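You operate a simulated robot arm through the tools that you are given. There is no shell and no other tool.

The job below is to be done with a simulated robot arm. You get a single attempt, and the scene is never put back.

## Task
Unlock the green cabinet and lay the green roll on its pull-out board.
Fine: the roll lies in drawer 22; close the drawer again.

It is judged by the outcome, as a careful person would: the job done as asked, and still so three seconds after it is handed in. It fails if anything else is knocked over, pushed out of place, dropped, spilled or broken.

## Robot
A 7-joint arm with a two-finger parallel gripper, fixed in place. Base frame: the origin is at the foot of the arm, x ahead of it, y to its left, z up. Lengths are in cm, angles in degrees, forces in N, time in s.
Its first joint turns from -166.0 to 166.0 degrees. Payload 4.4 kg.
Tool frame: the origin (TCP) lies between the finger pads and is the grasp point; the fingertips stand 2.3 cm ahead of it; z points along the fingers, y is the line along which they close. The gripper opens to 9.4 cm. The fingers are 3.8 cm wide and 1 cm thick; the gripper's body (5.4 by 9.6 cm) begins 3.9 cm behind the TCP.
Orientation is that of the tool frame in the base frame, as a unit quaternion [w, x, y, z]. With the fingers straight down and closing along the base's y, the tool's x points along the base's -x, its y along +y and its z along -z.

## Interface
- The arm moves only by the tool nudge_tool. Its argument "targets" is a list of rows, each a list of 3 entries, a list of its own where there are three numbers: the shift along the tool's x, y, z in units of 40 mm (1.0 is 40 mm), then the turn, a rotation vector about the tool's x, y, z in units of 4 degrees (1.0 is 4 degrees), then the gripper command, from -1 (shut) to 1 (fully open), values between in proportion. In form: [[[x, y, z], [rx, ry, rz], grip], ...]. A call has 1 to 20 rows; each row shifts and turns the commanded pose from where the row before left it, along the tool's axes as they then stand. A call with a number of a shift or a turn outside -1 to 1 is refused whole. Rows are played at 5 a second. More than 5 cm and 8.6 degrees between two rows, or a gripper value outside its range, and nothing of the call is played. A pose out of reach is approached as far as the arm can. The call stops where the force on the tool passes 90 N (or 10 N more than at its start, if that is more) or the arm is blocked; 0.2 s more then pass. The fingers move at their own pace (about 7.2 cm/s each) and stop on an object; they squeeze with about 39 N. The grip force told is the motor's: it shows also when the fingers shut on nothing. Time passes only in rows, and 0.2 s behind the last, so rows that do not move let the fingers close. The reply holds the time, the measured pose of the TCP, the force on the tool along the base axes, the opening and the grip force, in the units named above and with some noise, with the torque about the TCP (base axes, N m) and any sound that the robot's microphone picked up, and new pictures: "pictures" is both (left out), scene, wrist or none.
- Cameras (640 x 400 px; columns grow to the right, rows downward): "scene" is fixed at [40.49, -50.29, 173.35]; the picture's right is [0.96, -0.28, 0.00], its down [-0.16, -0.55, -0.82] and it looks along [0.23, 0.79, -0.57] (base axes); focal length 332 px, centre (320, 200). "wrist" rides on the gripper at [8.6, 1.6, -7.4] in the tool frame; the picture's right is [-0.18, 0.98, 0.00], its down [-0.58, -0.11, -0.81] and it looks along [-0.79, -0.15, 0.59] (tool axes); focal length 243 px, centre (320, 200). There is no depth. A picture from a camera that has moved, and an enlarged one, comes with that camera's place and axes in the base frame and with its lens. The place of the scene camera against the robot may be out by one fixed shift of up to 1.2 cm in any direction.
- close_up(camera, box): a new picture of the part [left, top, right, bottom] of that camera's present view, enlarged. No time passes.
- finish_job(): hands the job in; it is judged then, once.

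Places have to be worked out from the pictures, the camera data and where the tool is seen. Open the gripper and draw the arm clear of the work before you hand the job in, unless the task says otherwise.

The tools are called after ">>>" as a command line: name --argument value ..., lists and objects as JSON in quotes. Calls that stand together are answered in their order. nudge_tool: Moves the arm, as the interface text tells. Its arguments: {"type":"object","properties":{"targets":{"type":"array","items":{"type":"array"}},"pictures":{"type":"string","enum":["both","scene","wrist","none"]}},"required":["targets"]} The other tools are called the same way: close_up (camera, box) takes an enlarged picture of a part of a camera's view; finish_job () hands the job in.

At the start:

```text
time: 0.0
eef_pos: [51.73, 31.56, 149.22]
tcp_rot: [0.0, 0.0, 1.0, 0.0]
wrist_force: [0.4, 0.3, 0.8]
ft_torque: [-0.01, -0.01, 0.0]
gripper_width: 9.42
gripper_force: 0.0
```

scene: 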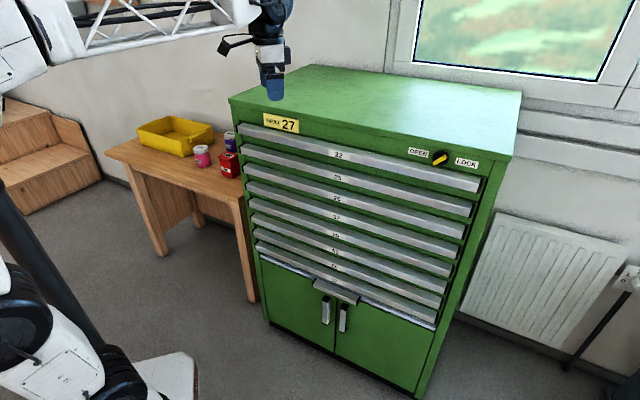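
wrist: 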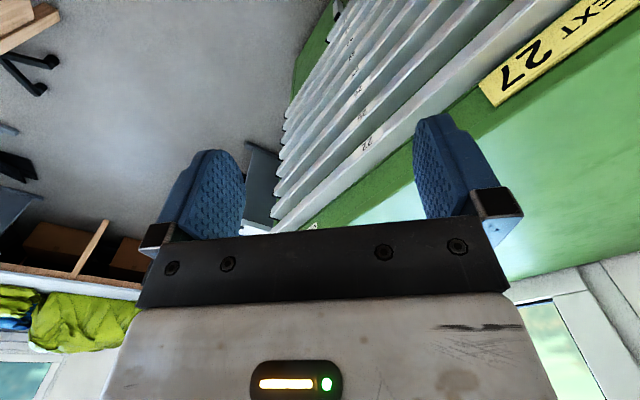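

I'll first look closely at the scene: the cabinet, lock, drawer labels, and the side table.

>>> close_up --camera "scene" --box '[380, 120, 520, 208]'

>>> close_up --camera "scene" --box '[100, 90, 300, 215]'

>>> close_up --camera "scene" --box '[230, 110, 390, 210]'

>>> close_up --camera "scene" --box '[230, 200, 470, 350]'

```text
4.55 times, centred on (450, 164) of scene
camera zoom: at [40.49, -50.29, 173.35], right [0.96, -0.28, 0.0], down [-0.16, -0.55, -0.82], along [0.23, 0.79, -0.57], focal length 1507 px, centre (-271, 364)
```

zoom: 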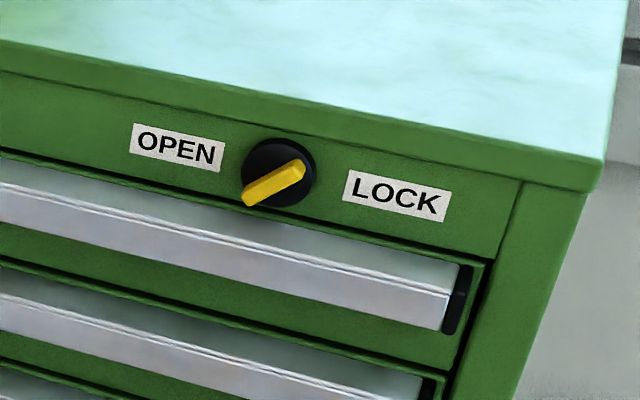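

```text
3.20 times, centred on (200, 152) of scene
camera zoom: at [40.49, -50.29, 173.35], right [0.96, -0.28, 0.0], down [-0.16, -0.55, -0.82], along [0.23, 0.79, -0.57], focal length 1061 px, centre (704, 352)
```

zoom: 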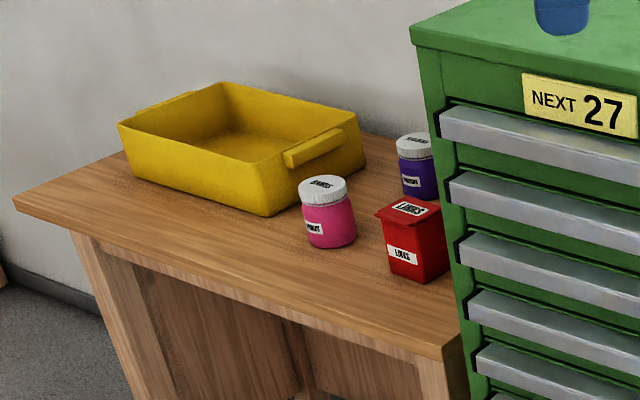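

```text
4.00 times, centred on (310, 160) of scene
camera zoom: at [40.49, -50.29, 173.35], right [0.96, -0.28, 0.0], down [-0.16, -0.55, -0.82], along [0.23, 0.79, -0.57], focal length 1326 px, centre (360, 360)
```

zoom: 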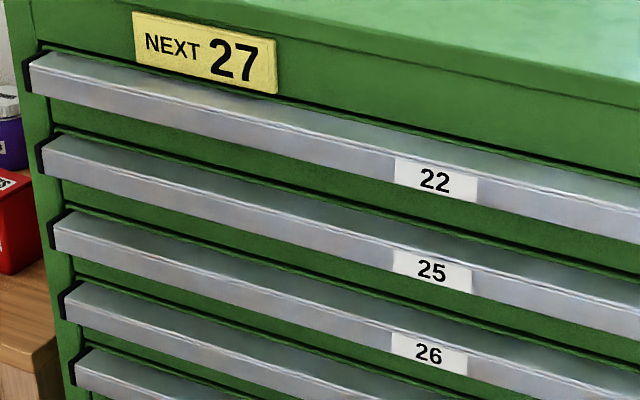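

```text
2.67 times, centred on (350, 275) of scene
camera zoom: at [40.49, -50.29, 173.35], right [0.96, -0.28, 0.0], down [-0.16, -0.55, -0.82], along [0.23, 0.79, -0.57], focal length 884 px, centre (240, 0)
```

zoom: 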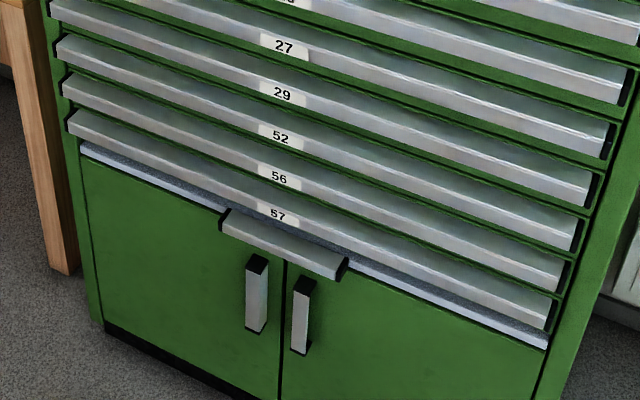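

The cabinet front seems to face the robot at about 45°, about 79 cm from the base axis, with top drawer 22 at z≈127 and the board handle at z≈65. I'll yaw the wrist by 44° with the tool down so the wrist camera faces the cabinet front.

>>> nudge_tool --targets '[[[0, 0, 0], [0, 0, -1], 1], [[0, 0, 0], [0, 0, -1], 1], [[0, 0, 0], [0, 0, -1], 1], [[0, 0, 0], [0, 0, -1], 1], [[0, 0, 0], [0, 0, -1], 1], [[0, 0, 0], [0, 0, -1], 1], [[0, 0, 0], [0, 0, -1], 1], [[0, 0, 0], [0, 0, -1], 1], [[0, 0, 0], [0, 0, -1], 1], [[0, 0, 0], [0, 0, -1], 1], [[0, 0, 0], [0, 0, -1], 1]]'

```text
time: 2.4
eef_pos: [51.82, 31.49, 149.26]
tcp_rot: [0.0, -0.375, 0.927, 0.001]
wrist_force: [0.2, -0.3, -0.1]
ft_torque: [0.01, -0.03, 0.01]
gripper_width: 9.41
gripper_force: 0.0
camera wrist: at [44.41, 26.66, 156.75], right [-0.55, 0.83, 0.0], down [0.49, 0.33, 0.81], along [0.67, 0.44, -0.59], focal length 243 px, centre (320, 200)
```

scene: 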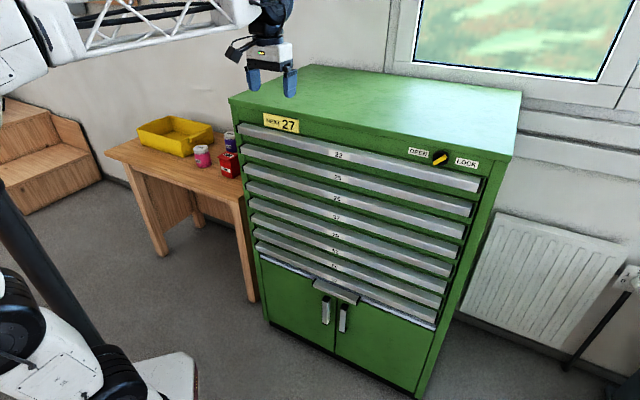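
wrist: 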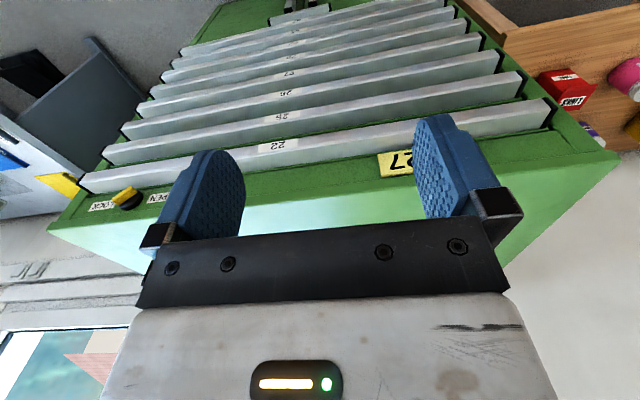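

The wrist now sees the whole front. I enlarge parts of it to triangulate landmarks.

>>> close_up --camera "wrist" --box '[60, 100, 320, 262]'

>>> close_up --camera "wrist" --box '[340, 60, 640, 248]'

>>> close_up --camera "wrist" --box '[160, 0, 500, 200]'

>>> close_up --camera "scene" --box '[420, 140, 470, 171]'

```text
2.46 times, centred on (190, 181) of wrist
camera zoom: at [44.41, 26.66, 156.75], right [-0.55, 0.83, 0.0], down [0.49, 0.33, 0.81], along [0.67, 0.44, -0.59], focal length 597 px, centre (640, 247)
```

zoom: 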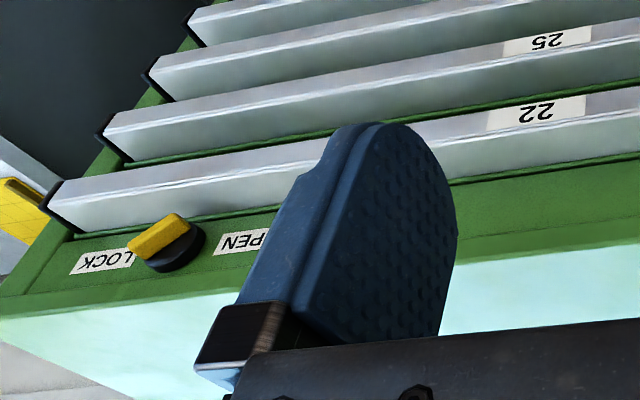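

```text
2.13 times, centred on (490, 154) of wrist
camera zoom: at [44.41, 26.66, 156.75], right [-0.55, 0.83, 0.0], down [0.49, 0.33, 0.81], along [0.67, 0.44, -0.59], focal length 516 px, centre (-42, 298)
```

zoom: 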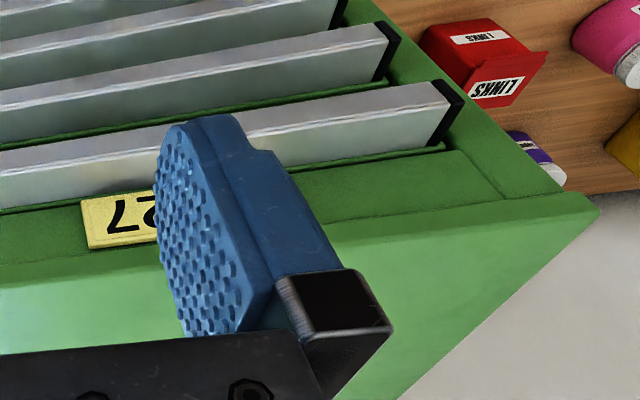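

```text
1.88 times, centred on (330, 100) of wrist
camera zoom: at [44.41, 26.66, 156.75], right [-0.55, 0.83, 0.0], down [0.49, 0.33, 0.81], along [0.67, 0.44, -0.59], focal length 457 px, centre (301, 388)
```

zoom: 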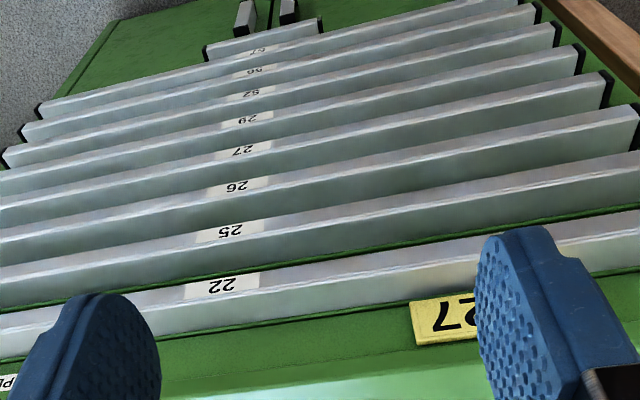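

```text
12.80 times, centred on (445, 156) of scene
camera zoom: at [40.49, -50.29, 173.35], right [0.96, -0.28, 0.0], down [-0.16, -0.55, -0.82], along [0.23, 0.79, -0.57], focal length 4243 px, centre (-1280, 770)
```

zoom: 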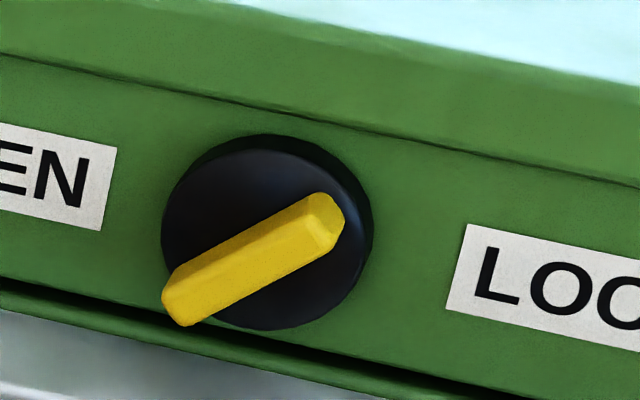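

Triangulating: the front panel lies at (x+y)/√2 ≈ 78.7, with heading 45°, the knob near (94, 17, 131), and cabinet centre about 25 cm right of the heading line. Next I back off, move right and down, and pitch the camera level to view the knob and handles head-on.

>>> nudge_tool --targets '[[[0.5, -0.6, 0], [0, 0, 0], 1], [[0.5, -0.6, 0], [0, 0, 0], 1], [[0.5, -0.6, 0.4], [0, 0, 0], 1], [[0.4, -0.7, 0.6], [0, -1, 0], 1], [[0.3, -0.7, 0.6], [0, -1, 0], 1], [[0, -0.7, 0.6], [0, -1, 0], 1], [[0, -0.7, 0.6], [0, -1, 0], 1], [[0, -0.7, 0.6], [0, -1, 0], 1], [[0, -0.7, 0.6], [0, -1, 0], 1], [[0, -0.4, 0.6], [0, -1, 0], 1], [[0, 0, 0], [0, -1, 0], 1], [[0, 0, 0], [0, -1, 0], 1]]'

```text
time: 5.0
eef_pos: [65.69, 9.4, 131.3]
tcp_rot: [0.287, -0.357, 0.881, 0.115]
wrist_force: [0.4, 0.4, -0.1]
ft_torque: [-0.01, 0.01, -0.03]
gripper_width: 9.4
gripper_force: 0.0
camera wrist: at [56.37, 2.69, 132.28], right [-0.58, 0.81, 0.11], down [0.07, -0.08, 0.99], along [0.81, 0.58, -0.01], focal length 243 px, centre (320, 200)
```

scene: 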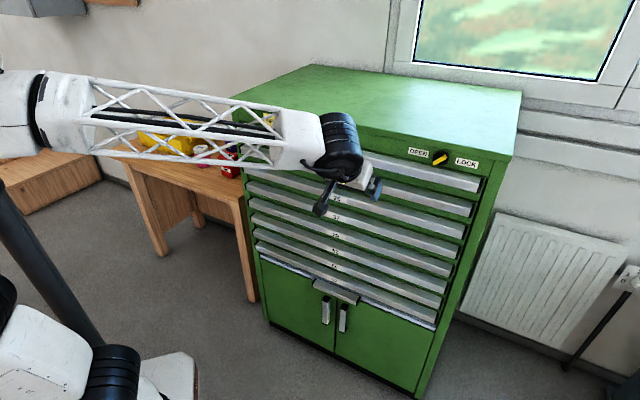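
wrist: 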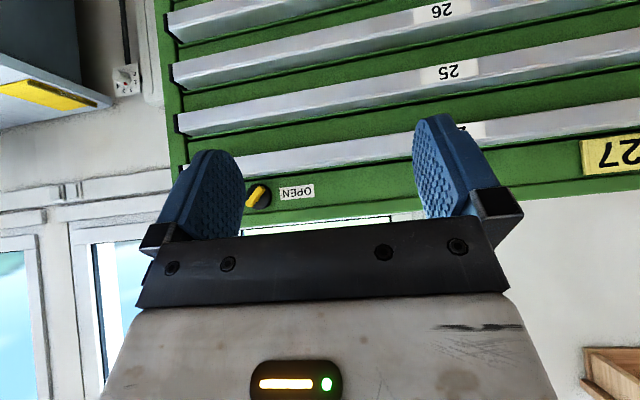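

Good head-on view. Enlarging the knob and the handle ends.

>>> close_up --camera "wrist" --box '[225, 165, 325, 228]'

>>> close_up --camera "wrist" --box '[150, 0, 290, 88]'

>>> close_up --camera "wrist" --box '[340, 0, 640, 188]'

```text
6.35 times, centred on (275, 196) of wrist
camera zoom: at [56.37, 2.69, 132.28], right [-0.58, 0.81, 0.11], down [0.07, -0.08, 0.99], along [0.81, 0.58, -0.01], focal length 1540 px, centre (606, 222)
```

zoom: 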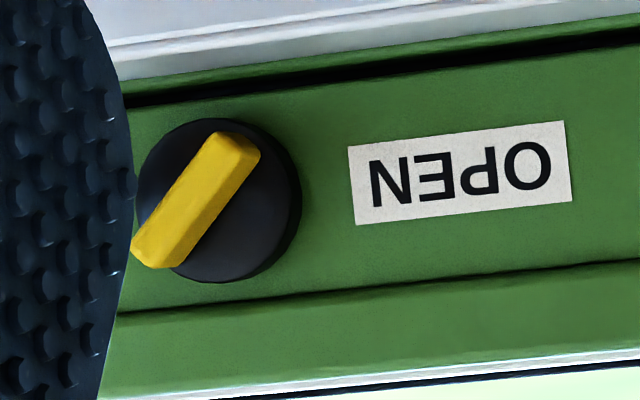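

```text
4.55 times, centred on (220, 44) of wrist
camera zoom: at [56.37, 2.69, 132.28], right [-0.58, 0.81, 0.11], down [0.07, -0.08, 0.99], along [0.81, 0.58, -0.01], focal length 1103 px, centre (774, 909)
```

zoom: 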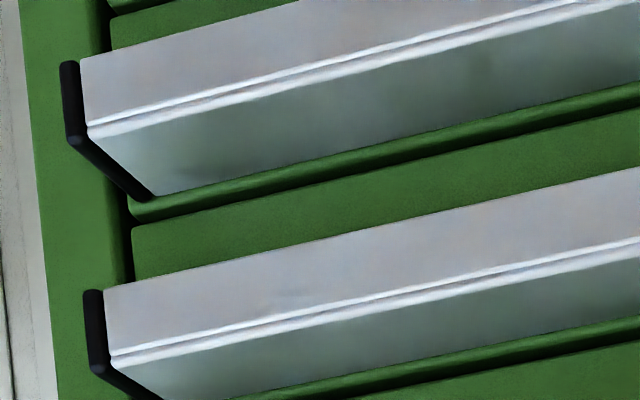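

```text
2.13 times, centred on (490, 94) of wrist
camera zoom: at [56.37, 2.69, 132.28], right [-0.58, 0.81, 0.11], down [0.07, -0.08, 0.99], along [0.81, 0.58, -0.01], focal length 516 px, centre (-42, 426)
```

zoom: 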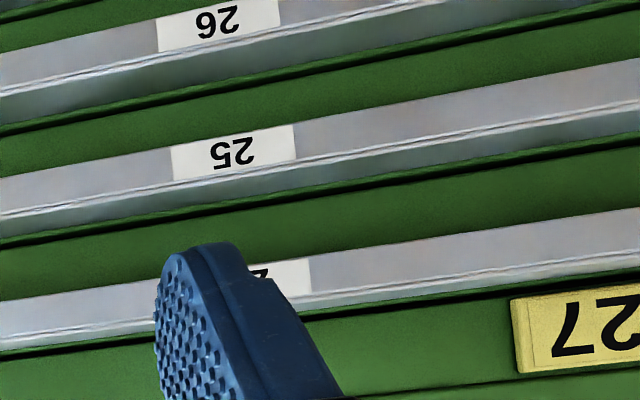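

The knob bar sits diagonally ("/") at about (93, 17.4, 130.5), with its upper end toward LOCK. The drawer handles are L-shaped ledges with top plate and hanging lip. I'll pitch the tool to horizontal facing the cabinet, then move in front of the knob.

>>> nudge_tool --targets '[[[0, 0, 0], [0, -1, 0], 1], [[0, 0, 0], [0, -1, 0], 1], [[0, 0, 0], [0, -1, 0], 1], [[0, 0, 0], [0, -1, 0], 1], [[0, 0, 0], [0, -1, 0], 1], [[0, 0, 0], [0, -1, 0], 1], [[0, 0, 0], [0, -1, 0], 1], [[0, 0, 0], [0, -1, 0], 1], [[0, 0, 0], [0, -1, 0], 1], [[0, 0, 0], [0, -1, 0], 1], [[0, 0, 0], [0, -1, 0], 1], [[0, 0, 0], [0, -1, 0], 1], [[0, 0, 0], [0, -1, 0], 1], [[0, 0, 0], [-0.25, -0.5, 0], 1], [[0, -0.85, 0.7], [0, 0, 0], 1], [[0, -0.85, 0.7], [0, 0, 0], 1], [[0, -0.85, 0.7], [0, 0, 0], 1], [[0, -0.85, 0.7], [0, 0, 0], 1], [[0, 0, 0], [0, 0, 0], 1]]'

```text
time: 9.0
eef_pos: [83.34, 7.72, 131.36]
tcp_rot: [0.653, -0.271, 0.653, 0.271]
wrist_force: [0.1, 0.2, -0.3]
ft_torque: [-0.01, 0.04, -0.04]
gripper_width: 9.39
gripper_force: 0.1
camera wrist: at [77.03, 3.59, 122.8], right [-0.7, 0.69, 0.18], down [-0.49, -0.65, 0.58], along [0.52, 0.31, 0.79], focal length 243 px, centre (320, 200)
```

scene: 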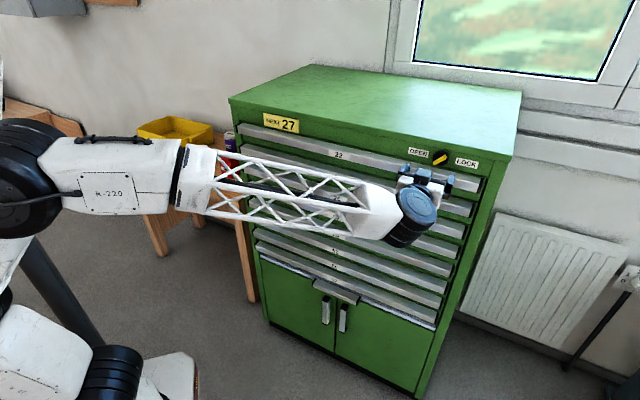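
wrist: 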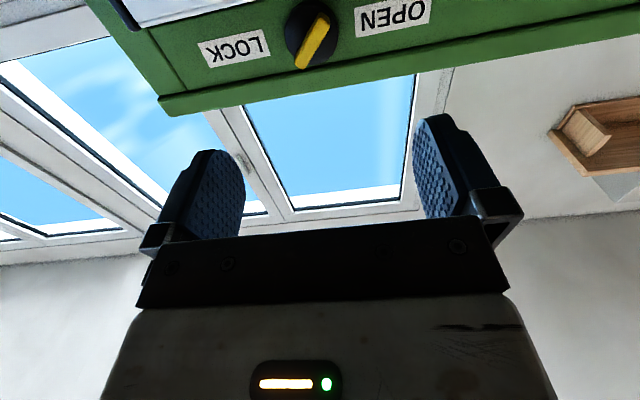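

Tool is horizontal and faces the panel at 45°; the knob is visible from below. Enlarging to refine its place and angle.

>>> close_up --camera "wrist" --box '[180, 0, 460, 120]'

>>> close_up --camera "wrist" --box '[270, 0, 350, 75]'

```text
2.29 times, centred on (320, 60) of wrist
camera zoom: at [77.03, 3.59, 122.8], right [-0.7, 0.69, 0.18], down [-0.49, -0.65, 0.58], along [0.52, 0.31, 0.79], focal length 555 px, centre (320, 520)
```

zoom: 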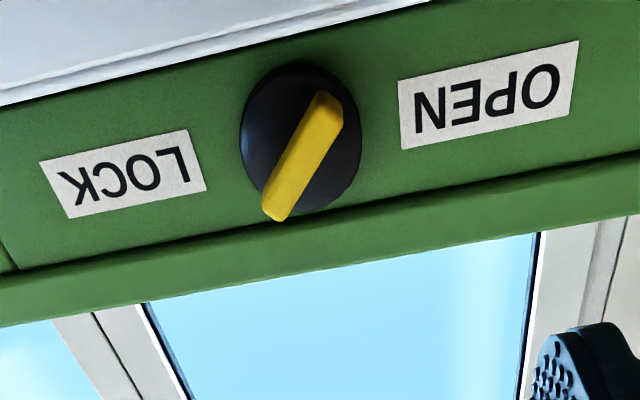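

```text
5.33 times, centred on (310, 38) of wrist
camera zoom: at [77.03, 3.59, 122.8], right [-0.7, 0.69, 0.18], down [-0.49, -0.65, 0.58], along [0.52, 0.31, 0.79], focal length 1294 px, centre (373, 1067)
```

zoom: 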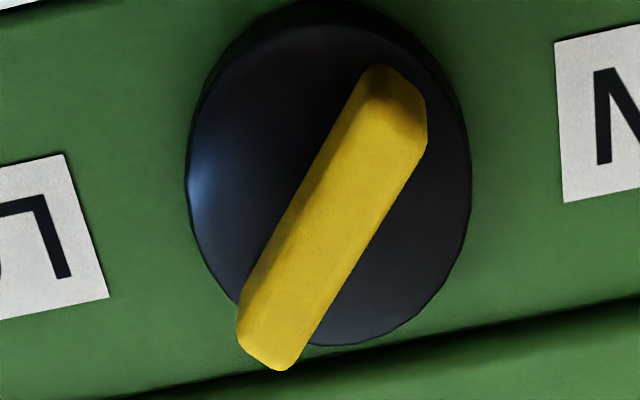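

The bar centre computes to about b≈53.9 (right), z≈130.1 with a 45° tilt. I correct the offset, roll the tool 45° to align with the bar, and narrow the gripper to ~2.4 cm.

>>> nudge_tool --targets '[[[0.315, -0.107, 0], [0, 0, 0], 0.2], [[0, 0, 0], [0, 0, 1], -0.49], [[0, 0, 0], [0, 0, 1], -0.49], [[0, 0, 0], [0, 0, 1], -0.49], [[0, 0, 0], [0, 0, 1], -0.49], [[0, 0, 0], [0, 0, 1], -0.49], [[0, 0, 0], [0, 0, 1], -0.49], [[0, 0, 0], [0, 0, 1], -0.49], [[0, 0, 0], [0, 0, 1], -0.49], [[0, 0, 0], [0, 0, 1], -0.49], [[0, 0, 0], [0, 0, 1], -0.49], [[0, 0, 0], [0, 0, 1], -0.49], [[0, 0, 0], [0, 0, 0.25], -0.49], [[0, 0, 1], [0, 0, 0], -0.49], [[0, 0, 0.2], [0, 0, 0], -0.49]]'

```text
time: 12.2
eef_pos: [87.04, 10.72, 130.07]
tcp_rot: [0.5, 0.0, 0.707, 0.499]
wrist_force: [-0.5, -0.3, 0.7]
ft_torque: [-0.03, -0.03, 0.01]
gripper_width: 2.4
gripper_force: 0.0
camera wrist: at [76.66, 10.6, 125.07], right [-0.4, 0.4, 0.83], down [-0.22, -0.92, 0.33], along [0.89, -0.05, 0.45], focal length 243 px, centre (320, 200)
```

scene: 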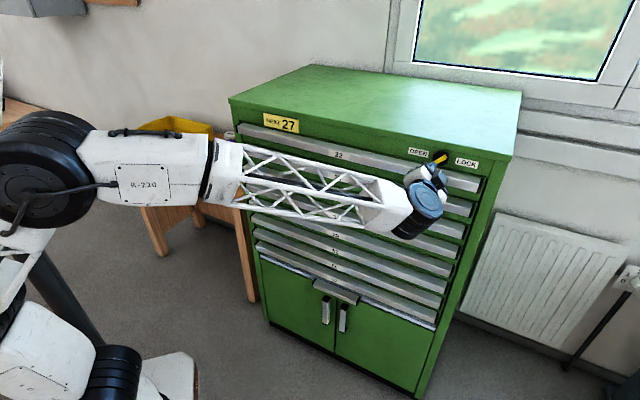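
wrist: 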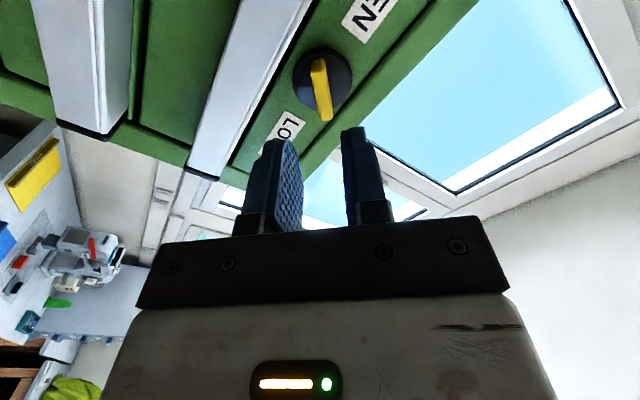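

Knob bar is centred on the finger axis and aligned. Advancing 5.6 cm to straddle the bar.

>>> nudge_tool --targets '[[[0, 0, 0.5], [0, 0, 0], -0.49], [[0, 0, 0.5], [0, 0, 0], -0.49], [[0, 0, 0.4], [0, 0, 0], -0.49]]'

>>> close_up --camera "wrist" --box '[220, 40, 440, 220]'

```text
time: 13.0
eef_pos: [90.99, 14.72, 129.96]
tcp_rot: [0.5, 0.001, 0.707, 0.499]
wrist_force: [-0.3, 0.9, -0.4]
ft_torque: [0.04, 0.0, -0.03]
gripper_width: 2.4
gripper_force: 0.1
camera wrist: at [80.52, 14.52, 125.09], right [-0.4, 0.4, 0.83], down [-0.22, -0.92, 0.33], along [0.89, -0.05, 0.46], focal length 243 px, centre (320, 200)
```

scene: 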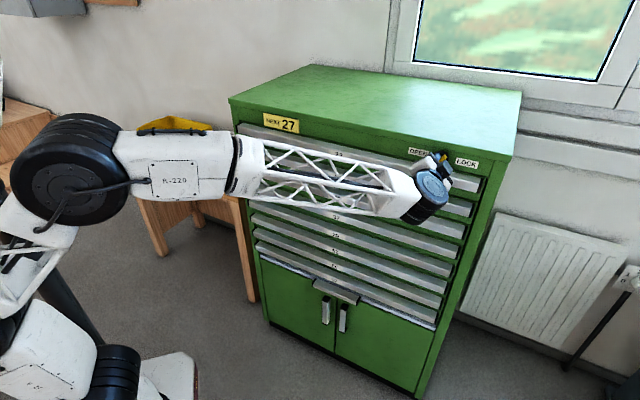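
wrist: 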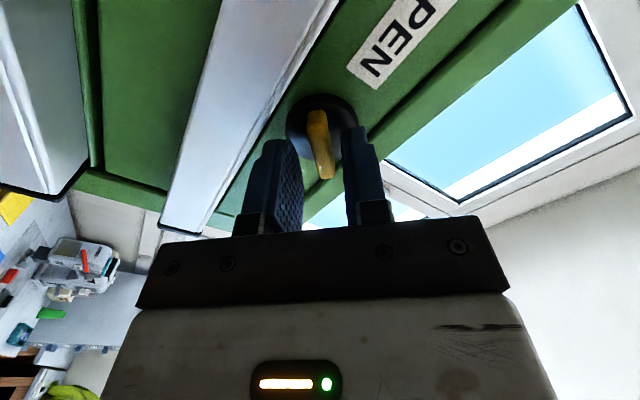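

```text
2.22 times, centred on (330, 130) of wrist
camera zoom: at [80.52, 14.52, 125.09], right [-0.4, 0.4, 0.83], down [-0.22, -0.92, 0.33], along [0.89, -0.05, 0.46], focal length 539 px, centre (298, 356)
```

zoom: 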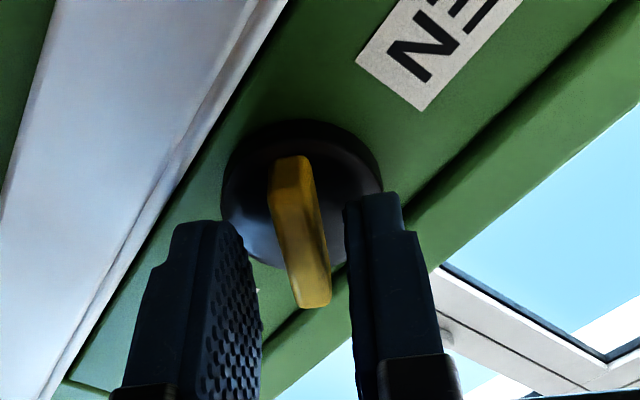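

Bar is between the fingers. I advance slightly more and then close gently on it.

>>> nudge_tool --targets '[[[0, 0, 0.12], [0, 0, 0], -0.49], [[0, 0, 0.12], [0, 0, 0], -0.49], [[0, 0, 0], [0, 0, 0], -1], [[0, 0, 0], [0, 0, 0], -1], [[0, 0, 0], [0, 0, 0], -1]]'

>>> close_up --camera "wrist" --box '[220, 40, 440, 220]'

```text
time: 14.2
eef_pos: [91.49, 15.26, 130.14]
tcp_rot: [0.5, 0.0, 0.707, 0.5]
wrist_force: [-10.9, 3.9, -0.4]
ft_torque: [0.04, -0.01, 0.1]
gripper_width: 0.96
gripper_force: 45.2
camera wrist: at [81.12, 15.25, 125.11], right [-0.4, 0.4, 0.83], down [-0.22, -0.92, 0.33], along [0.89, -0.05, 0.46], focal length 243 px, centre (320, 200)
```

scene: 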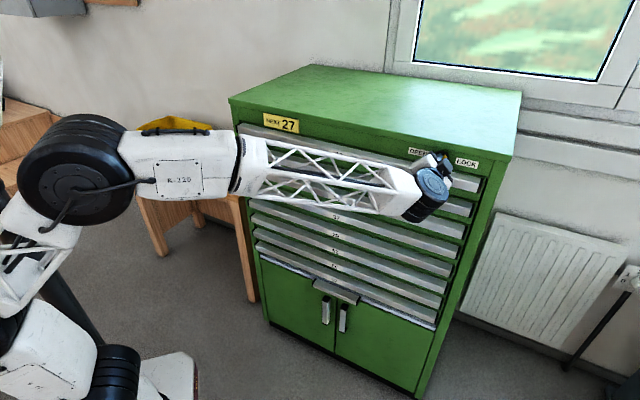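
wrist: 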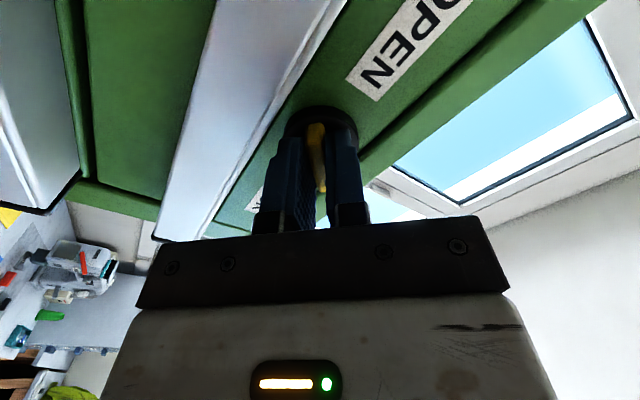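

```text
2.22 times, centred on (330, 130) of wrist
camera zoom: at [81.12, 15.25, 125.11], right [-0.4, 0.4, 0.83], down [-0.22, -0.92, 0.33], along [0.89, -0.05, 0.46], focal length 539 px, centre (298, 356)
```

zoom: 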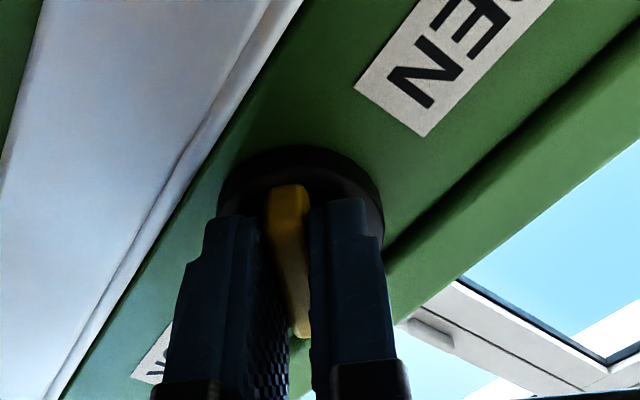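

Bar is gripped (0.96 cm). I turn counter-clockwise (toward OPEN) a little first and check torque/sound.

>>> nudge_tool --targets '[[[0.02, 0.03, 0], [0, 0, -0.5], -1], [[0, 0, 0], [0, 0, -1], -1], [[0, 0, 0], [0, 0, -1], -1], [[0, 0, 0], [0, 0, -1], -1], [[0, 0, 0], [0, 0, 0], -1]]' --pictures "wrist"

```text
time: 15.4
eef_pos: [91.51, 15.35, 130.02]
tcp_rot: [0.557, -0.086, 0.702, 0.435]
wrist_force: [18.0, -33.6, -8.8]
ft_torque: [0.72, -0.55, -1.09]
gripper_width: 1.01
gripper_force: 45.5
camera wrist: at [82.13, 14.24, 123.48], right [-0.53, 0.53, 0.66], down [-0.29, -0.85, 0.44], along [0.8, 0.04, 0.6], focal length 243 px, centre (320, 200)
```

wrist: 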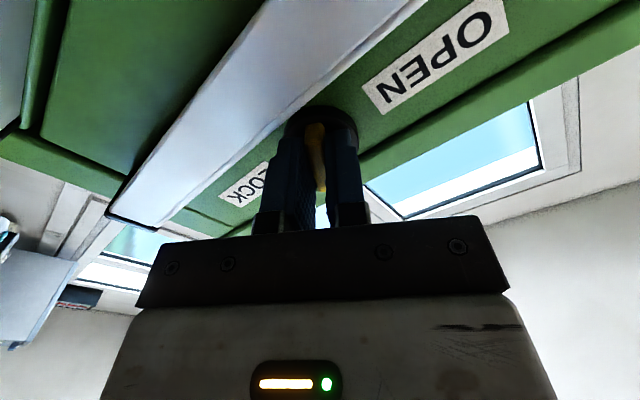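

It turns freely (little axial torque), but there's ~36 N sideways from my small offset. I undo that offset and continue turning.

>>> nudge_tool --targets '[[[-0.008, -0.025, 0], [0, 0, 0], -1], [[0, 0, 0], [0, 0, -1], -1], [[0, 0, 0], [0, 0, -1], -1], [[0, 0, 0], [0, 0, -1], -1], [[0, 0, 0], [0, 0, 0], -1]]' --pictures "wrist"

```text
time: 16.6
eef_pos: [91.69, 15.39, 130.03]
tcp_rot: [0.6, -0.158, 0.689, 0.374]
wrist_force: [28.8, -48.7, -9.6]
ft_torque: [-0.37, 0.54, -0.64]
gripper_width: 0.98
gripper_force: 44.9
camera wrist: at [83.27, 13.2, 122.38], right [-0.61, 0.62, 0.49], down [-0.36, -0.78, 0.51], along [0.7, 0.14, 0.7], focal length 243 px, centre (320, 200)
```

wrist: 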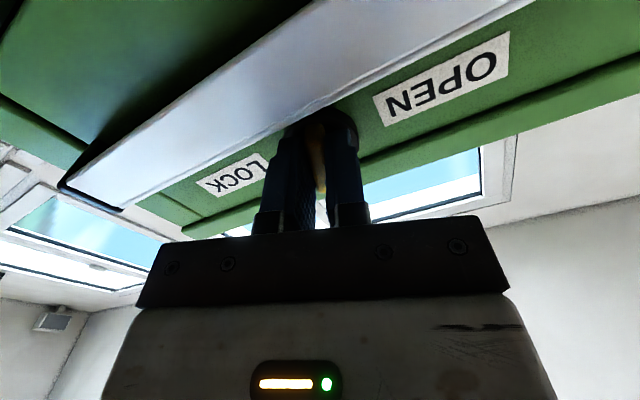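

Side force grew to ~55 N to the right, so the knob axis is slightly right of my tool axis. I yield 2 mm right and back 1 mm, and re-read.

>>> nudge_tool --targets '[[[-0.016, -0.047, -0.025], [0, 0, 0], -1], [[0, 0, 0], [0, 0, 0], -1]]' --pictures "none"

```text
time: 17.2
eef_pos: [91.6, 15.41, 129.99]
tcp_rot: [0.6, -0.159, 0.689, 0.374]
wrist_force: [27.1, -16.1, -11.1]
ft_torque: [0.69, -0.54, -0.95]
gripper_width: 1.01
gripper_force: 44.6
```

Force dropped to ~30 N right; yielding another 2.5 mm right and slightly down.

>>> nudge_tool --targets '[[[-0.006, -0.064, 0.01], [0, 0, 0], -1], [[0, 0, 0], [0, 0, 0], -1]]' --pictures "none"

```text
time: 17.8
eef_pos: [91.58, 15.41, 130.1]
tcp_rot: [0.599, -0.16, 0.689, 0.376]
wrist_force: [-53.3, 14.9, -11.9]
ft_torque: [-0.3, 0.19, 0.49]
gripper_width: 1.0
gripper_force: 44.8
```

Overshot (now −48 N); going back ~1.3 mm left and continuing to turn.

>>> nudge_tool --targets '[[[0.01, 0.031, -0.015], [0, 0, 0], -1], [[0, 0, 0], [0, 0, -0.5], -1], [[0, 0, 0], [0, 0, -1], -1], [[0, 0, 0], [0, 0, 0], -1]]' --pictures "none"

```text
time: 18.8
eef_pos: [91.63, 15.37, 129.97]
tcp_rot: [0.618, -0.196, 0.679, 0.344]
wrist_force: [-12.2, 60.5, -4.0]
ft_torque: [-0.14, 0.04, 0.59]
gripper_width: 0.98
gripper_force: 44.9
```

Forces are inconsistent; I hold still to let things settle and re-read.

>>> nudge_tool --targets '[[[0, 0, 0], [0, 0, 0], -1], [[0, 0, 0], [0, 0, 0], -1], [[0, 0, 0], [0, 0, 0], -1], [[0, 0, 0], [0, 0, 0], -1], [[0, 0, 0], [0, 0, 0], -1]]' --pictures "wrist"

>>> close_up --camera "wrist" --box '[220, 60, 420, 220]'

```text
time: 20.0
eef_pos: [91.56, 15.25, 130.02]
tcp_rot: [0.618, -0.197, 0.679, 0.344]
wrist_force: [-23.9, 71.7, -0.4]
ft_torque: [-0.07, -0.04, 0.84]
gripper_width: 1.0
gripper_force: 44.7
camera wrist: at [83.89, 12.53, 122.02], right [-0.65, 0.65, 0.4], down [-0.4, -0.74, 0.54], along [0.65, 0.19, 0.74], focal length 243 px, centre (320, 200)
```

wrist: 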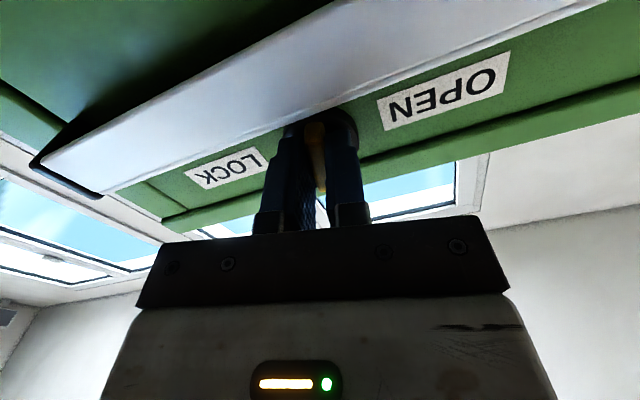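

```text
2.50 times, centred on (320, 140) of wrist
camera zoom: at [83.89, 12.53, 122.02], right [-0.65, 0.65, 0.4], down [-0.4, -0.74, 0.54], along [0.65, 0.19, 0.74], focal length 606 px, centre (320, 350)
```

zoom: 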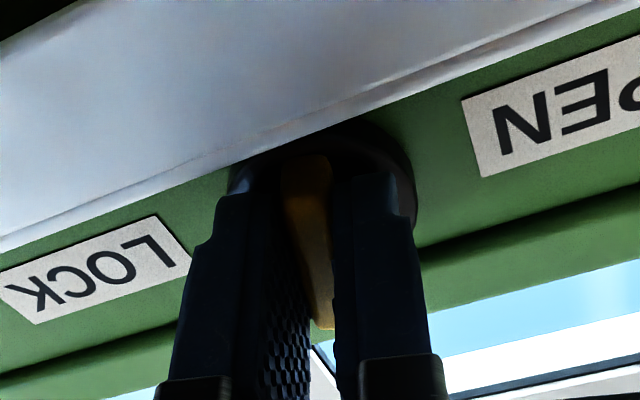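

Settled at about −68 N (tool should go ~2 mm left) and +34 N forward. Correcting both, then holding.

>>> nudge_tool --targets '[[[0.012, 0.05, 0.025], [0, 0, 0], -1], [[0, 0, 0], [0, 0, 0], -1], [[0, 0, 0], [0, 0, 0], -1]]' --pictures "none"

```text
time: 20.8
eef_pos: [91.65, 15.39, 130.04]
tcp_rot: [0.619, -0.195, 0.68, 0.342]
wrist_force: [-11.6, 28.7, 6.7]
ft_torque: [-0.29, 0.21, 0.64]
gripper_width: 0.97
gripper_force: 44.1
```

Down to ~29 N. A bit more left, then two more turn steps.

>>> nudge_tool --targets '[[[0.004, 0.02, 0.01], [0, 0, 0], -1], [[0, 0, 0], [0, 0, -0.7], -1], [[0, 0, 0], [0, 0, -0.7], -1], [[0, 0, 0], [0, 0, 0], -1], [[0, 0, 0], [0, 0, 0], -1]]' --pictures "none"

```text
time: 22.0
eef_pos: [91.66, 15.35, 130.16]
tcp_rot: [0.635, -0.227, 0.67, 0.311]
wrist_force: [10.0, -29.2, 12.1]
ft_torque: [0.14, -0.11, -0.37]
gripper_width: 0.99
gripper_force: 44.8
```

Within bounds. Small correction and continue turning.

>>> nudge_tool --targets '[[[-0.012, -0.014, -0.01], [0, 0, -0.5], -1], [[0, 0, 0], [0, 0, -0.75], -1], [[0, 0, 0], [0, 0, -0.75], -1], [[0, 0, 0], [0, 0, 0], -1], [[0, 0, 0], [0, 0, 0], -1]]' --pictures "wrist"

```text
time: 23.2
eef_pos: [91.68, 15.3, 130.05]
tcp_rot: [0.655, -0.273, 0.652, 0.266]
wrist_force: [50.1, -35.7, 18.0]
ft_torque: [-0.17, 0.27, -0.88]
gripper_width: 0.98
gripper_force: 44.8
camera wrist: at [85.29, 11.13, 121.42], right [-0.7, 0.7, 0.17], down [-0.5, -0.64, 0.58], along [0.52, 0.32, 0.79], focal length 243 px, centre (320, 200)
```

wrist: 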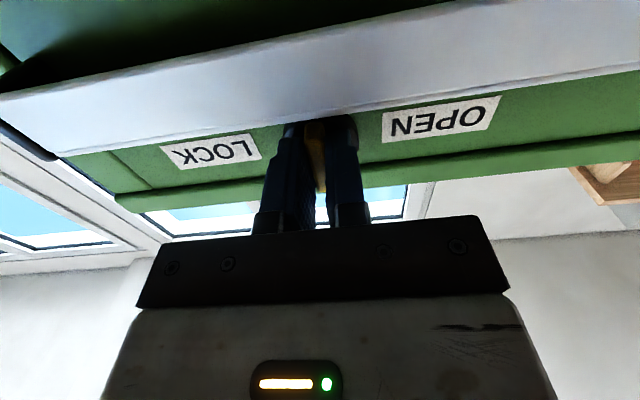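

Bar is now vertical; consistent forces show the knob axis about 2 mm right and 2–3 mm above my tool. I recentre there and continue toward OPEN.

>>> nudge_tool --targets '[[[-0.05, -0.05, 0], [0, 0, 0], -1], [[0, 0, 0], [0, 0, -0.75], -1], [[0, 0, 0], [0, 0, -0.75], -1], [[0, 0, 0], [0, 0, 0], -1], [[0, 0, 0], [0, 0, 0], -1]]' --pictures "none"

```text
time: 24.4
eef_pos: [91.63, 15.3, 130.02]
tcp_rot: [0.667, -0.309, 0.636, 0.234]
wrist_force: [-1.6, -0.5, -6.6]
ft_torque: [-0.08, 0.11, -0.1]
gripper_width: 1.02
gripper_force: 45.6
```

Forces are now near zero. Continuing the turn.

>>> nudge_tool --targets '[[[0, 0, 0], [0, 0, -0.75], -1], [[0, 0, 0], [0, 0, -0.75], -1], [[0, 0, 0], [0, 0, -0.75], -1], [[0, 0, 0], [0, 0, -0.75], -1], [[0, 0, 0], [0, 0, 0], -1], [[0, 0, 0], [0, 0, 0], -1]]' --pictures "wrist"

```text
time: 25.8
eef_pos: [91.79, 15.21, 130.04]
tcp_rot: [0.687, -0.374, 0.601, 0.163]
wrist_force: [-49.8, 4.6, -37.2]
ft_torque: [-0.42, 0.36, 0.46]
gripper_width: 0.97
gripper_force: 45.1
camera wrist: at [87.3, 9.15, 121.41], right [-0.7, 0.7, -0.14], down [-0.63, -0.51, 0.59], along [0.34, 0.5, 0.8], focal length 243 px, centre (320, 200)
```

wrist: 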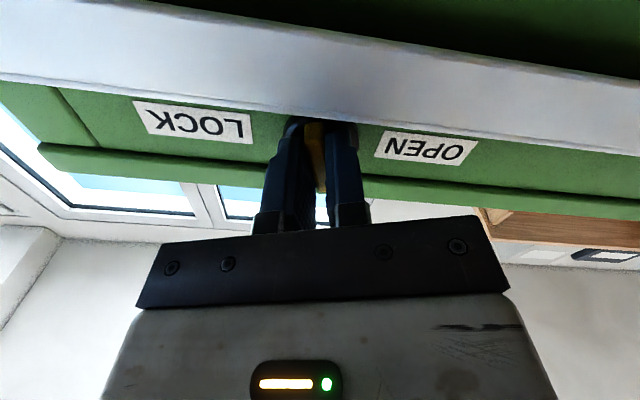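

Half-way past vertical; correcting by ~1.3 mm left/down and continuing.

>>> nudge_tool --targets '[[[0.021, 0.038, -0.02], [0, 0, 0], -1], [[0, 0, 0], [0, 0, -0.75], -1], [[0, 0, 0], [0, 0, -0.75], -1], [[0, 0, 0], [0, 0, -0.75], -1], [[0, 0, 0], [0, 0, 0], -1], [[0, 0, 0], [0, 0, 0], -1]]' --pictures "none"

```text
time: 27.2
eef_pos: [91.52, 15.38, 130.11]
tcp_rot: [0.699, -0.419, 0.57, 0.107]
wrist_force: [38.1, 6.1, -7.9]
ft_torque: [-0.43, 0.38, -0.55]
gripper_width: 0.99
gripper_force: 44.9
```

Fine. Continuing the last part of the turn.

>>> nudge_tool --targets '[[[0.006, -0.011, 0.015], [0, 0, -0.75], -1], [[0, 0, 0], [0, 0, -0.75], -1], [[0, 0, 0], [0, 0, -0.75], -1], [[0, 0, 0], [0, 0, -0.75], -1], [[0, 0, 0], [0, 0, 0], -1], [[0, 0, 0], [0, 0, 0], -1]]' --pictures "wrist"

```text
time: 28.6
eef_pos: [91.66, 15.24, 130.29]
tcp_rot: [0.707, -0.476, 0.522, 0.034]
wrist_force: [4.7, -7.2, 1.5]
ft_torque: [0.12, -0.12, 0.01]
gripper_width: 0.96
gripper_force: 45.5
camera wrist: at [89.4, 6.96, 122.48], right [-0.62, 0.62, -0.48], down [-0.77, -0.37, 0.52], along [0.14, 0.69, 0.71], focal length 243 px, centre (320, 200)
```

wrist: 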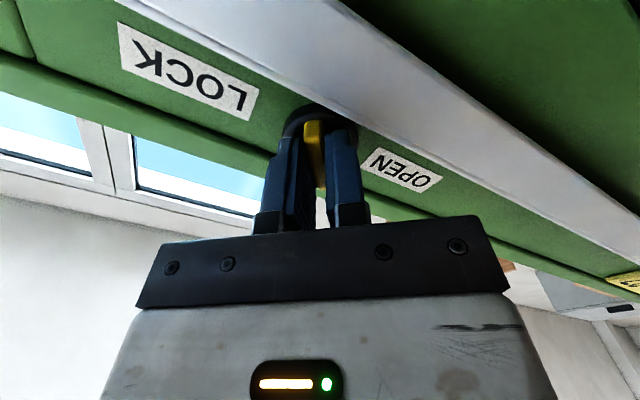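

Continuing to −45° and just past, watching for a stop or sound.

>>> nudge_tool --targets '[[[0, 0, 0], [0, 0, -0.75], -1], [[0, 0, 0], [0, 0, -0.75], -1], [[0, 0, 0], [0, 0, -0.5], -1], [[0, 0, 0], [0, 0, 0], -1], [[0, 0, 0], [0, 0, 0], -1]]' --pictures "none"

```text
time: 29.8
eef_pos: [91.71, 15.21, 130.2]
tcp_rot: [0.708, -0.51, 0.488, -0.016]
wrist_force: [-9.0, -12.8, 8.2]
ft_torque: [1.89, 0.6, 0.72]
gripper_width: 1.03
gripper_force: 44.9
```

Axial torque rose to 1.8 N·m at about −46°: the end stop, i.e. OPEN. I back off the twist, release, and retreat.

>>> nudge_tool --targets '[[[0, 0, 0], [0, 0, 0.4], -1], [[0, 0, 0], [0, 0, 0], -0.49], [[0, 0, 0], [0, 0, 0], -0.49], [[0, 0, -0.3], [0, 0, 0], -0.49], [[0, 0, -0.7], [0, 0, 0], -0.49], [[0, 0, -1], [0, 0, 0], -0.49], [[0, 0, -1], [0, 0, 0], -0.49]]'

>>> close_up --camera "scene" --box '[400, 135, 490, 191]'

>>> close_up --camera "wrist" --box '[180, 0, 460, 150]'

```text
time: 31.4
eef_pos: [83.23, 6.65, 129.98]
tcp_rot: [0.707, -0.505, 0.495, -0.006]
wrist_force: [-0.1, 0.9, 0.2]
ft_torque: [0.03, -0.03, -0.01]
gripper_width: 2.4
gripper_force: 0.1
camera wrist: at [81.59, -2.06, 122.9], right [-0.58, 0.58, -0.58], down [-0.81, -0.33, 0.48], along [0.09, 0.75, 0.66], focal length 243 px, centre (320, 200)
```

scene: 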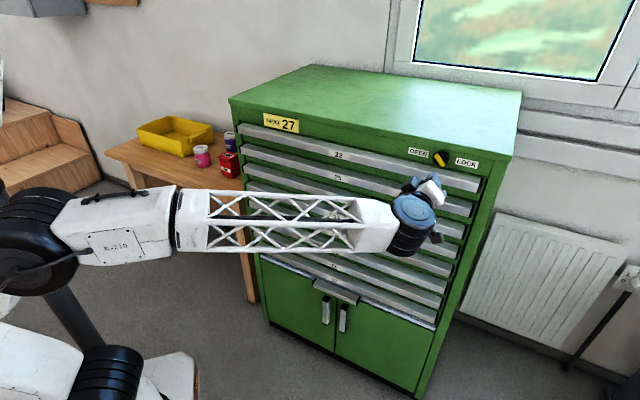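
wrist: 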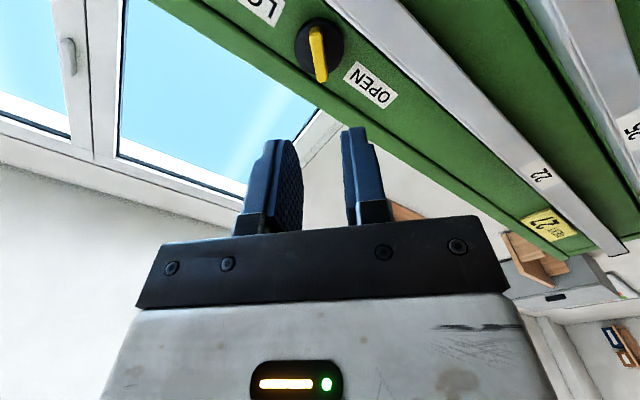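

```text
7.11 times, centred on (445, 163) of scene
camera zoom: at [40.49, -50.29, 173.35], right [0.96, -0.28, 0.0], down [-0.16, -0.55, -0.82], along [0.23, 0.79, -0.57], focal length 2357 px, centre (-569, 463)
```

zoom: 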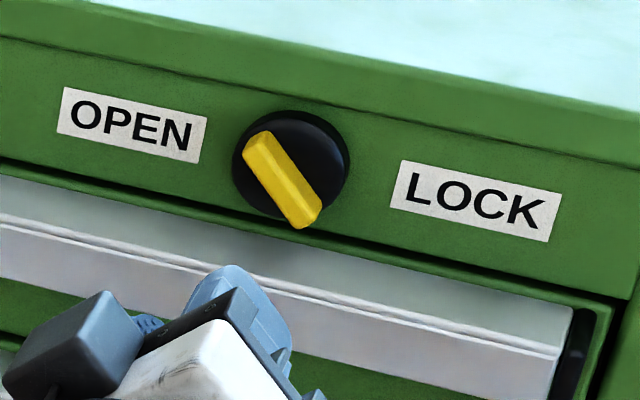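

```text
2.29 times, centred on (320, 75) of wrist
camera zoom: at [81.59, -2.06, 122.9], right [-0.58, 0.58, -0.58], down [-0.81, -0.33, 0.48], along [0.09, 0.75, 0.66], focal length 555 px, centre (320, 486)
```

zoom: 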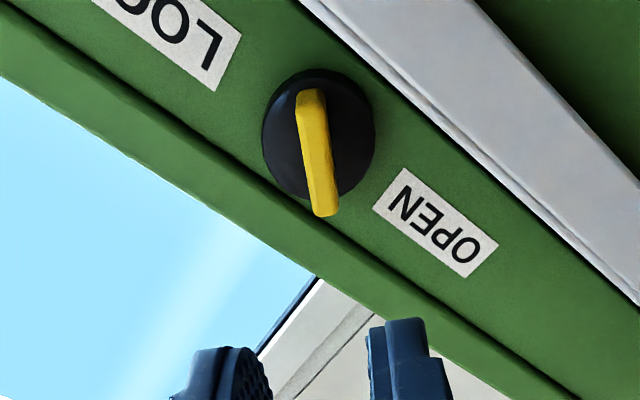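

The knob now points to OPEN. Next, the pull-out board: I roll the tool to close vertically and move down to view its handle (z≈65).

>>> nudge_tool --targets '[[[0, 0, -0.3], [0, 0, -1], 0.3], [[0, 0, -0.3], [0, 0, -1], 0.3], [[0, 0, -0.3], [0, 0, -1], 0.3], [[0, 0, -0.3], [0, 0, -1], 0.3], [[0, 0, -0.3], [0, 0, -1], 0.3], [[0, 0, 0], [0, 0, -1], 0.3], [[0, 0, 0], [0, 0, -1], 0.3], [[0, 0, 0], [0, 0, -1], 0.3], [[0, 0, 0], [0, 0, -1], 0.3], [[0, 0, 0], [0, 0, -1], 0.3], [[0, 0, 0], [0, 0, -1], 0.3], [[-0.3, 1, 0], [0, 0, 0], 0.3], [[-0.3, 1, 0], [0, 0, 0], 0.3], [[-0.3, 1, 0], [0, 0, 0], 0.3], [[-0.3, 1, 0], [0, 0, 0], 0.3], [[-0.3, 1, 0], [0, 0, 0], 0.3], [[-0.3, 1, 0], [0, 0, 0], 0.3], [[-0.3, 1, 0], [0, 0, 0], 0.3], [[-0.3, 1, 0], [0, 0, 0], 0.3]]'

```text
time: 35.4
eef_pos: [64.81, 12.63, 130.62]
tcp_rot: [0.654, -0.644, 0.344, -0.199]
wrist_force: [0.2, -0.3, -0.1]
ft_torque: [-0.02, 0.03, 0.01]
gripper_width: 6.13
gripper_force: 0.1
out of reach, approached as far as the arm can: row 7, 8, 9, 10, 11, 12, 13, 14, 15, 16, 17, 18, 19
camera wrist: at [65.25, 1.44, 127.81], right [-0.31, 0.22, -0.93], down [-0.95, -0.17, 0.27], along [-0.1, 0.96, 0.26], focal length 243 px, centre (320, 200)
```

scene: 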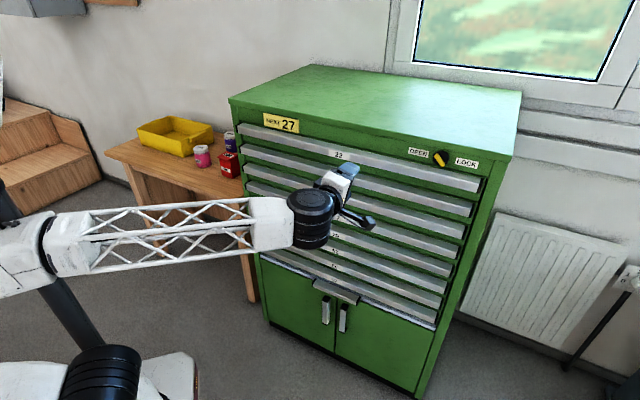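
wrist: 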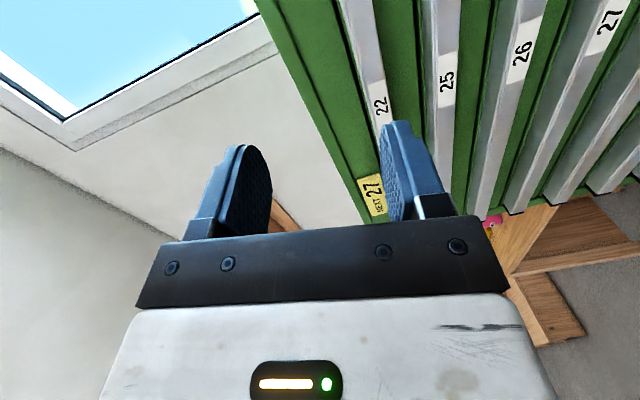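

A wrist limit blocked the last part of that roll and the descent. I check where the commanded pose now stands with an idle row.

>>> nudge_tool --targets '[[[0, 0, 0], [0, 0, 1], 0.3]]' --pictures "none"

```text
time: 35.8
eef_pos: [64.84, 12.7, 130.64]
tcp_rot: [0.669, -0.626, 0.354, -0.186]
wrist_force: [-0.1, 0.1, -0.3]
ft_torque: [0.01, 0.0, -0.01]
gripper_width: 6.11
gripper_force: 0.1
```

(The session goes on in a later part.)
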